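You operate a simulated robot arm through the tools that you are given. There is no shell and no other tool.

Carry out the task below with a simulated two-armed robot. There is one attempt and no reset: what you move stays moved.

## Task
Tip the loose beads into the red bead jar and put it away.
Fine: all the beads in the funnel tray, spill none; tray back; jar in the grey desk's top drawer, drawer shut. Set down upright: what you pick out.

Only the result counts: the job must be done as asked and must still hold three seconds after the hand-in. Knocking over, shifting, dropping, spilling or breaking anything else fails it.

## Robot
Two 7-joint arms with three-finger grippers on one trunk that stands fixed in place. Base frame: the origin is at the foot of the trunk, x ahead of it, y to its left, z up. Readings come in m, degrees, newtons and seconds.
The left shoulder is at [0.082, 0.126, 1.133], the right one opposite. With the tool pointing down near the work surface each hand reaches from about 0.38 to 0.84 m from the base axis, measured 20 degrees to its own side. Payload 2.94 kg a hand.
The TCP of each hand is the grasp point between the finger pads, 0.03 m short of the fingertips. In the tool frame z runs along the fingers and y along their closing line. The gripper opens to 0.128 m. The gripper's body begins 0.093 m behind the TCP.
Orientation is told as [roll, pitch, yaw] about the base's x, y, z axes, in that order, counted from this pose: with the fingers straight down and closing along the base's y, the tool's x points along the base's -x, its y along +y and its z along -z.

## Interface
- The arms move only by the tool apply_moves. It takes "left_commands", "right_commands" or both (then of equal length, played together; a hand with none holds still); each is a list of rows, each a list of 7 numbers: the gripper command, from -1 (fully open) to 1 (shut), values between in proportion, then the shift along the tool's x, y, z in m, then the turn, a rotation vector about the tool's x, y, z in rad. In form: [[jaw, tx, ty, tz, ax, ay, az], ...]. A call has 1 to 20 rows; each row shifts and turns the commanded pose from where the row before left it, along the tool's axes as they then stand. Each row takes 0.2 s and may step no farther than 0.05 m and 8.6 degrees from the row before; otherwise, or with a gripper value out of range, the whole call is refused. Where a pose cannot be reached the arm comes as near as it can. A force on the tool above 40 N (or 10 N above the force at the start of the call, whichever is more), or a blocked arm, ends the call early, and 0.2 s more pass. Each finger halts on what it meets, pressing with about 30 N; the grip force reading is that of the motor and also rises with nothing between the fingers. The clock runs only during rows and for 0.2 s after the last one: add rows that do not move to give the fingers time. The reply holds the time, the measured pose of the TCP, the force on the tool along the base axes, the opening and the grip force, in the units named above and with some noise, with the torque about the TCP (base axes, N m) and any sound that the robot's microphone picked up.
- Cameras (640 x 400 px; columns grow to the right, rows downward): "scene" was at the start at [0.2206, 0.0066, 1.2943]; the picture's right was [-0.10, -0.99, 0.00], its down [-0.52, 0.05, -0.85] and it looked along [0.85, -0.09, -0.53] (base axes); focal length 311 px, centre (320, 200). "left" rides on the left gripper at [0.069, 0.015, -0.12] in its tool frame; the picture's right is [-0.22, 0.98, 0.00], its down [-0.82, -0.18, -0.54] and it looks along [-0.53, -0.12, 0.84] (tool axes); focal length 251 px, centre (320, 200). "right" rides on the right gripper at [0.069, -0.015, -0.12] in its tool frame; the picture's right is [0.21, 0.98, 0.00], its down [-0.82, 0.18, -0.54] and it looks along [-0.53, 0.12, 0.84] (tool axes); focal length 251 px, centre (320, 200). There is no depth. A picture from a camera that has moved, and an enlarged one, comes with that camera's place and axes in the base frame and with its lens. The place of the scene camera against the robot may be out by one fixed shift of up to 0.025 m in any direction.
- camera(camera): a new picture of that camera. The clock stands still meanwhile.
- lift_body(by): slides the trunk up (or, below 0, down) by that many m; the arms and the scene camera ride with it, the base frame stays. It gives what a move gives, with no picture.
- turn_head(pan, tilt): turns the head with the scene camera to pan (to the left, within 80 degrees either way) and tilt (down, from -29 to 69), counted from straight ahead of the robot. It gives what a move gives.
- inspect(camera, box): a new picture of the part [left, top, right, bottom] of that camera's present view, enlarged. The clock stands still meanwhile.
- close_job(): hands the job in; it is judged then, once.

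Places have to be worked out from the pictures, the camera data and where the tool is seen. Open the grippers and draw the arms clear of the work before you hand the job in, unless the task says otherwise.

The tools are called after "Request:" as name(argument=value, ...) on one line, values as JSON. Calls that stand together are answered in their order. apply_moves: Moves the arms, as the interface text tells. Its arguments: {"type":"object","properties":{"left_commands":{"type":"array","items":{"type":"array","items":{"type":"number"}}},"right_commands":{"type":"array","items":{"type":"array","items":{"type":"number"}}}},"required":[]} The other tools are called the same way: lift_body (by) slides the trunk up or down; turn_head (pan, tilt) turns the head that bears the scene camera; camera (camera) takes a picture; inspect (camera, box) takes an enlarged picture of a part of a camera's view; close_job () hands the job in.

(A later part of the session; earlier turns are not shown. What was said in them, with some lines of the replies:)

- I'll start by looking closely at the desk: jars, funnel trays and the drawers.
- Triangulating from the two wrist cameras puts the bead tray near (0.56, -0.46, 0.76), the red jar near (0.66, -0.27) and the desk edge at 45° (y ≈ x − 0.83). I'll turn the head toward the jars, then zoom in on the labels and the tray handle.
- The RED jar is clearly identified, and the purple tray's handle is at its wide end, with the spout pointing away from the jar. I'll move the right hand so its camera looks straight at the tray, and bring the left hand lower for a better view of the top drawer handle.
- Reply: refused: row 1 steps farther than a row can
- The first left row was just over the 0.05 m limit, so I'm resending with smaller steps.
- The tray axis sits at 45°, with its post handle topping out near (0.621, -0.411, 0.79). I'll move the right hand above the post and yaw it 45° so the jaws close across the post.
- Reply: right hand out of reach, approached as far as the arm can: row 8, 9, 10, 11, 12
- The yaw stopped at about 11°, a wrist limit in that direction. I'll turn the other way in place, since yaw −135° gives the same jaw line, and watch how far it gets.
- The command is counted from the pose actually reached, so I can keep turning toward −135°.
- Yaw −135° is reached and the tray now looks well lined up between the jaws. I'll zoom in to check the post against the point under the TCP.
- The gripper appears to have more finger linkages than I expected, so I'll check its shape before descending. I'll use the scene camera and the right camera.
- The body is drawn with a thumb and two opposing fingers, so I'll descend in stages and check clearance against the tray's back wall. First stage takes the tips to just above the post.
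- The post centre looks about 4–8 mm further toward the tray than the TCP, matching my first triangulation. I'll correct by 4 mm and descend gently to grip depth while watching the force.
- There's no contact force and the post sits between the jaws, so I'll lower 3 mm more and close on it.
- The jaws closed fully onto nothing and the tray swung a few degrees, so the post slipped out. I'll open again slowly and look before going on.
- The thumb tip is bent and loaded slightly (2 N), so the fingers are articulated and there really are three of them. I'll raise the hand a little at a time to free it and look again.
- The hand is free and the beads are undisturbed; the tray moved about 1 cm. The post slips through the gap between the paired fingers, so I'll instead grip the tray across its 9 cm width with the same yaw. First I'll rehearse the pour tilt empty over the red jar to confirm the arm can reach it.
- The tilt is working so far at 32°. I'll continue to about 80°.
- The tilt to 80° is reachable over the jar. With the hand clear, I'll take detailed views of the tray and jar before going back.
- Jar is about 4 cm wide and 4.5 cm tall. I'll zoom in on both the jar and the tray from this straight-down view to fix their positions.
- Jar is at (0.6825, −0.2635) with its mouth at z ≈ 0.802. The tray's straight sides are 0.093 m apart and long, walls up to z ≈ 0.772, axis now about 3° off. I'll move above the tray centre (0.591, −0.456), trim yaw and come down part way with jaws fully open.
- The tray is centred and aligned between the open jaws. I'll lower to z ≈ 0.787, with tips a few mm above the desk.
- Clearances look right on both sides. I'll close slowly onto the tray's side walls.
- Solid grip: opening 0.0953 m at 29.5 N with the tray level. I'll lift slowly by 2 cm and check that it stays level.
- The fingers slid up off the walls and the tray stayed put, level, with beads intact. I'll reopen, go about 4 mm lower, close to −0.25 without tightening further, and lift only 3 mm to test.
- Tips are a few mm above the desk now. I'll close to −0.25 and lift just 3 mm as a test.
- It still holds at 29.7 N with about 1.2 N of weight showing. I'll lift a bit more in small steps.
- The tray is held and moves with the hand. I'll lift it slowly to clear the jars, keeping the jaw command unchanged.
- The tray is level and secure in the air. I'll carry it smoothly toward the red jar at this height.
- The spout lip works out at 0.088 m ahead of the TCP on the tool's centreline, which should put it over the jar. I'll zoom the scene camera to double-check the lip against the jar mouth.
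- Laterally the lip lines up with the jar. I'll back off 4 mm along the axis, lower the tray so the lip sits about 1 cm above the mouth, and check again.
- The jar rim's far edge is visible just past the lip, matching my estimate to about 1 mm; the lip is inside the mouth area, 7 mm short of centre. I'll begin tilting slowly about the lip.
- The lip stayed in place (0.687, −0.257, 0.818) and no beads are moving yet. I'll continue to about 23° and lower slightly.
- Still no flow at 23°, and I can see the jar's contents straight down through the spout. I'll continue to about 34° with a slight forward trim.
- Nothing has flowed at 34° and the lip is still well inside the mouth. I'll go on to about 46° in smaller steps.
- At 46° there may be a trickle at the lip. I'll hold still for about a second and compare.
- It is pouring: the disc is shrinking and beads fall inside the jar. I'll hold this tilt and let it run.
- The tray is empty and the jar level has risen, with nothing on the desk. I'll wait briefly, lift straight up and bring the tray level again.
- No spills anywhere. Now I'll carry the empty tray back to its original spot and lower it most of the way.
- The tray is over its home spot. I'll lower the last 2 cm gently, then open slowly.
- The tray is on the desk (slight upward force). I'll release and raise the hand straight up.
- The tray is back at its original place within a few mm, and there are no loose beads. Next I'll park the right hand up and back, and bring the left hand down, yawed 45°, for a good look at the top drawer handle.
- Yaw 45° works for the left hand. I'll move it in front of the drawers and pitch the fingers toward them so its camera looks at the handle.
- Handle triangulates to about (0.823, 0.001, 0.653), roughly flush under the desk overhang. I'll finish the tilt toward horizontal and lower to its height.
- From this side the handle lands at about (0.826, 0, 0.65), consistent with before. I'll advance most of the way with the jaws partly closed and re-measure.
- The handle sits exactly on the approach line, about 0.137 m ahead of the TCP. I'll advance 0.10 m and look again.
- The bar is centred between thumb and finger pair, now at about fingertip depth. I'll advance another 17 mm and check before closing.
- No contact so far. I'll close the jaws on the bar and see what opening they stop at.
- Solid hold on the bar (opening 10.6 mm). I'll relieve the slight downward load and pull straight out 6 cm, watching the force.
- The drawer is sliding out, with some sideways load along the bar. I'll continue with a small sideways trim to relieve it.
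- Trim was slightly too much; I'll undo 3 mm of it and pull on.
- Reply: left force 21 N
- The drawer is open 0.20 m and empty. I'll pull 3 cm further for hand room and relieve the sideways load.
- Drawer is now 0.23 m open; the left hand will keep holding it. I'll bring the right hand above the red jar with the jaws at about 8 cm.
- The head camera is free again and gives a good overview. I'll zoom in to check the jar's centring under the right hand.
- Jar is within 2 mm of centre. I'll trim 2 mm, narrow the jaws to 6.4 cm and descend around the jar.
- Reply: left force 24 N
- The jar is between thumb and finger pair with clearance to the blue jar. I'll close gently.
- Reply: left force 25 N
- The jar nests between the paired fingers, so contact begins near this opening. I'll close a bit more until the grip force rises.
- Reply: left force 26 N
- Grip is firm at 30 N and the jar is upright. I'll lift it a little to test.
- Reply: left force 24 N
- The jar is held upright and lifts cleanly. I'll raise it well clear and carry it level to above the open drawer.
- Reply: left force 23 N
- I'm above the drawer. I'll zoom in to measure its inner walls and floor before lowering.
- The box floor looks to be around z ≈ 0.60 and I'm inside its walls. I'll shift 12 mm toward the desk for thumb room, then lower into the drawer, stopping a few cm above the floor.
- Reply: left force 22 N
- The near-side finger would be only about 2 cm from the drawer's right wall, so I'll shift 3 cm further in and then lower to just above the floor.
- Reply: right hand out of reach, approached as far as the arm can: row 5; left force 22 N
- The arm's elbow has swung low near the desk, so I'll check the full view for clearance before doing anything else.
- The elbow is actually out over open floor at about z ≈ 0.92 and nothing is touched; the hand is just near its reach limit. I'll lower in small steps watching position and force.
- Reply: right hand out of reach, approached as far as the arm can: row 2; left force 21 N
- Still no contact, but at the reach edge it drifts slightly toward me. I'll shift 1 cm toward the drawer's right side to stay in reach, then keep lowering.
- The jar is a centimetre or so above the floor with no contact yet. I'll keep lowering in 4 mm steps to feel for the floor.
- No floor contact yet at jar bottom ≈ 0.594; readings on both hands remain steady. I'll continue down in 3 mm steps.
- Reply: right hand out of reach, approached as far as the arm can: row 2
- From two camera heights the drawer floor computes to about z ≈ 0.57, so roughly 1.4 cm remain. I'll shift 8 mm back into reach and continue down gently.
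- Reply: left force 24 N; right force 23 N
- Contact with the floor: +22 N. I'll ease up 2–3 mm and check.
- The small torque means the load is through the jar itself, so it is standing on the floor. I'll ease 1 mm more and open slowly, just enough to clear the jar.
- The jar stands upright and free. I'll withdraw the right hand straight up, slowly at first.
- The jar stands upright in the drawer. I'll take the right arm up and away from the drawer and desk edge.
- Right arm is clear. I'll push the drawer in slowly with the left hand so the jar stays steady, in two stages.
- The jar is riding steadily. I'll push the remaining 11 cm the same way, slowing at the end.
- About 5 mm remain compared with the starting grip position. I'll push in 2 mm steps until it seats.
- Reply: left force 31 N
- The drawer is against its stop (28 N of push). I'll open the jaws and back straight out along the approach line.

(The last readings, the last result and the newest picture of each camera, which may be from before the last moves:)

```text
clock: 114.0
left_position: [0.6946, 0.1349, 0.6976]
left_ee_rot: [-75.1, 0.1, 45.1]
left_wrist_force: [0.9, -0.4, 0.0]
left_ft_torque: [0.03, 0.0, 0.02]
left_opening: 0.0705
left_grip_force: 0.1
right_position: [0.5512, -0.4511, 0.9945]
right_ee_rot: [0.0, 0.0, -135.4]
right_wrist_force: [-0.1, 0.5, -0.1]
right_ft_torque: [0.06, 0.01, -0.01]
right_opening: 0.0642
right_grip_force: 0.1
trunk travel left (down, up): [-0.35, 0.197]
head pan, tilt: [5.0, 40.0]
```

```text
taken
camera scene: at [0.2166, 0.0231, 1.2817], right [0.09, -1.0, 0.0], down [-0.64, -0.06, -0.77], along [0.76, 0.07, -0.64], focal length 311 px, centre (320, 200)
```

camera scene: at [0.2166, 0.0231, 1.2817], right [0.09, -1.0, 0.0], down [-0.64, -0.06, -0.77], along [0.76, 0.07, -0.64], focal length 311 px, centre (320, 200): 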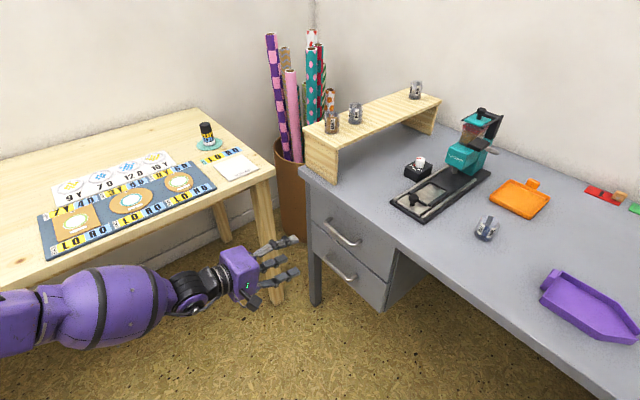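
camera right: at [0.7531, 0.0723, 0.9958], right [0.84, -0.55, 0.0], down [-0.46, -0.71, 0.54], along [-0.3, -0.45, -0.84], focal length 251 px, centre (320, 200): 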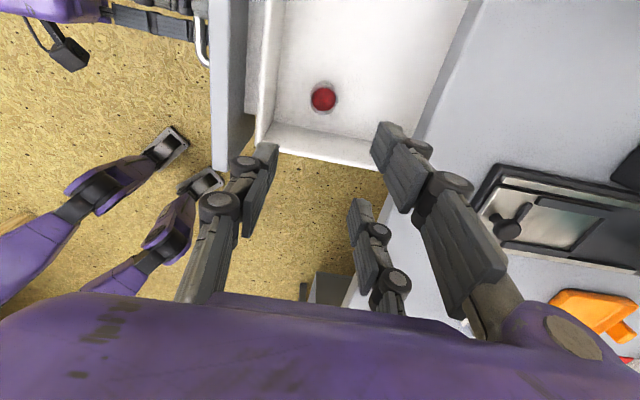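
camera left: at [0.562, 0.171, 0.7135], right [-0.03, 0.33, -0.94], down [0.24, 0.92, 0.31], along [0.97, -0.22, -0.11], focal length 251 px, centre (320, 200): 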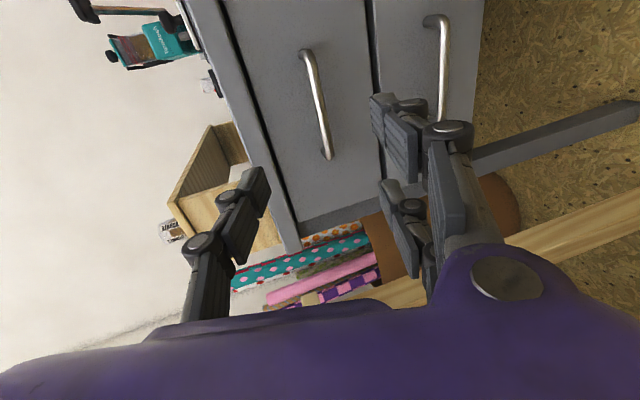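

The top drawer looks fully shut and the jar is inside. I'll back the left arm off and up, open both grippers fully, and take final checks.

Request:
apply_moves(left_commands=[[-0.5, 0, 0, -0.04, 0, 0, 0], [-1, 0, 0, -0.04, 0, 0, 0], [-1, 0, 0, -0.03, 0, 0, 0], [-1, 0, -0.04, 0, 0, 0, 0], [-1, 0, -0.04, 0, 0, 0, 0], [-1, 0, -0.04, 0, 0, 0, 0], [-1, 0, -0.04, 0, 0, 0, 0], [-1, 0, 0, 0, 0, 0, 0]], right_commands=[[-0.5, 0, 0, 0, 0, 0, 0], [-1, 0, 0, -0.03, 0, 0, 0], [-1, 0, 0, -0.03, 0, 0, 0], [-1, 0, 0, 0, 0, 0, 0], [-1, 0, 0, 0, 0, 0, 0], [-1, 0, 0, 0, 0, 0, 0], [-1, 0, 0, 0, 0, 0, 0], [-1, 0, 0, 0, 0, 0, 0]])

Request:
inspect(camera="scene", box=[280, 150, 440, 320])

Request:
inspect(camera="scene", box=[440, 120, 640, 380])

Request:
camera(camera="right")

```text
clock: 115.8
left_position: [0.6492, 0.1833, 0.8785]
left_ee_rot: [-75.1, 0.0, 45.1]
left_wrist_force: [0.9, 0.0, -0.3]
left_ft_torque: [0.0, -0.03, -0.01]
left_opening: 0.1279
left_grip_force: 0.0
right_position: [0.5519, -0.4513, 1.0556]
right_ee_rot: [0.0, 0.0, -135.5]
right_wrist_force: [0.6, 0.0, 0.6]
right_ft_torque: [0.02, 0.04, -0.01]
right_opening: 0.1279
right_grip_force: 0.0
trunk travel left (down, up): [-0.35, 0.197]
head pan, tilt: [5.0, 40.0]
```

```text
2.35 times, centred on (360, 235) of scene
camera zoom: at [0.2163, 0.0236, 1.2817], right [0.09, -1.0, 0.0], down [-0.64, -0.06, -0.77], along [0.76, 0.07, -0.64], focal length 731 px, centre (226, 118)
```

zoom: 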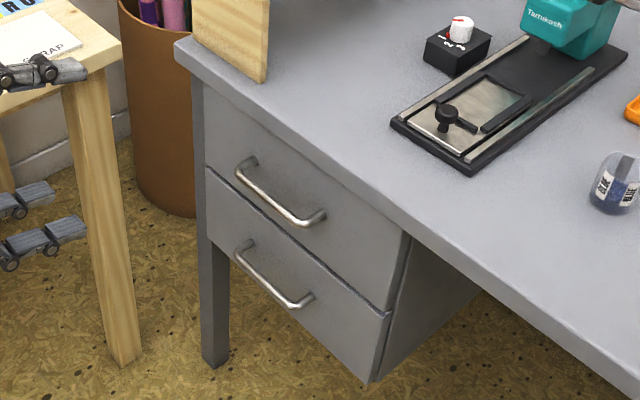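

```text
1.54 times, centred on (540, 250) of scene
camera zoom: at [0.2163, 0.0236, 1.2817], right [0.09, -1.0, 0.0], down [-0.64, -0.06, -0.77], along [0.76, 0.07, -0.64], focal length 478 px, centre (-18, 123)
```

zoom: 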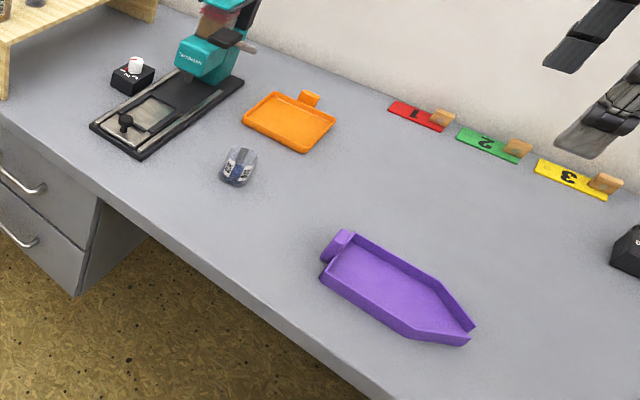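

```text
taken
camera right: at [0.5894, -0.3932, 1.1758], right [0.84, -0.54, 0.0], down [-0.46, -0.71, 0.54], along [-0.3, -0.45, -0.84], focal length 251 px, centre (320, 200)
```

right: 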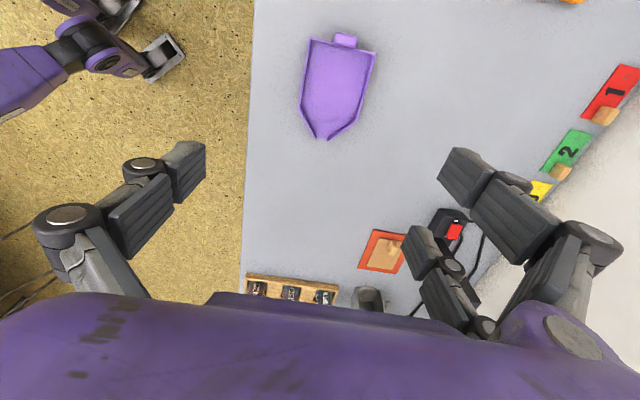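

The drawer is flush, the tray is empty and back in place, and the blue jar and everything else are undisturbed. I'll draw the left hand a bit further back before handing in.

Request:
apply_moves(left_commands=[[-1, 0.02, 0, -0.03, 0, 0, 0], [-1, 0.02, 0, -0.03, 0, 0, 0], [-1, 0.02, 0, -0.03, 0, 0, 0], [-1, 0, -0.03, 0, 0, 0, 0], [-1, 0, 0, 0, 0, 0, 0], [-1, 0, 0, 0, 0, 0, 0]])

Request:
camera(camera="scene")

```text
clock: 117.2
left_position: [0.55, 0.1946, 0.9299]
left_ee_rot: [-75.0, 0.0, 45.1]
left_wrist_force: [0.7, 0.4, 0.3]
left_ft_torque: [0.02, 0.01, 0.0]
left_opening: 0.1279
left_grip_force: 0.0
right_position: [0.5506, -0.4517, 1.0551]
right_ee_rot: [0.0, 0.0, -135.4]
right_wrist_force: [0.0, -0.5, 0.6]
right_ft_torque: [-0.02, 0.03, 0.01]
right_opening: 0.1281
right_grip_force: 0.0
trunk travel left (down, up): [-0.35, 0.197]
head pan, tilt: [5.0, 40.0]
```

```text
taken
camera scene: at [0.2162, 0.0232, 1.2817], right [0.09, -1.0, 0.0], down [-0.64, -0.06, -0.77], along [0.76, 0.07, -0.64], focal length 311 px, centre (320, 200)
```

scene: 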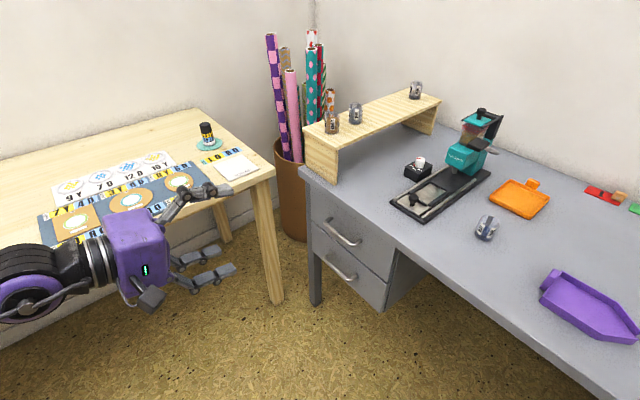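

The final view shows the drawer shut with the jar inside, the tray back in place, both grippers open and both arms clear of the work. I'm handing the job in.

Request:
close_job()

```text
The job is handed in.
```

I handed the job in with everything asked for done. I don't have the verdict on whether it passed.

- **Beads:** I tipped all the beads from the purple funnel tray into the jar labelled RED. The tray was empty afterwards, and I saw no beads on the desk.
- **Tray:** The empty tray is back within a few millimetres of where it started. My first grip on its handle slipped and moved it about 1 cm on the desk. I then gripped it by the sides and allowed for that shift when putting it back.
- **Jar:** The jar was standing upright in the grey desk's top drawer when I let go of it. It was still upright in the last view I had of it, with the drawer about half shut.
- **Drawer:** I pushed it slowly to its stop and it looks flush. I have no view inside now that it is shut.
- **Everything else:** The blue jar, the orange tray and the other items on the desk look undisturbed. Both grippers are open and the arms are clear of the work.
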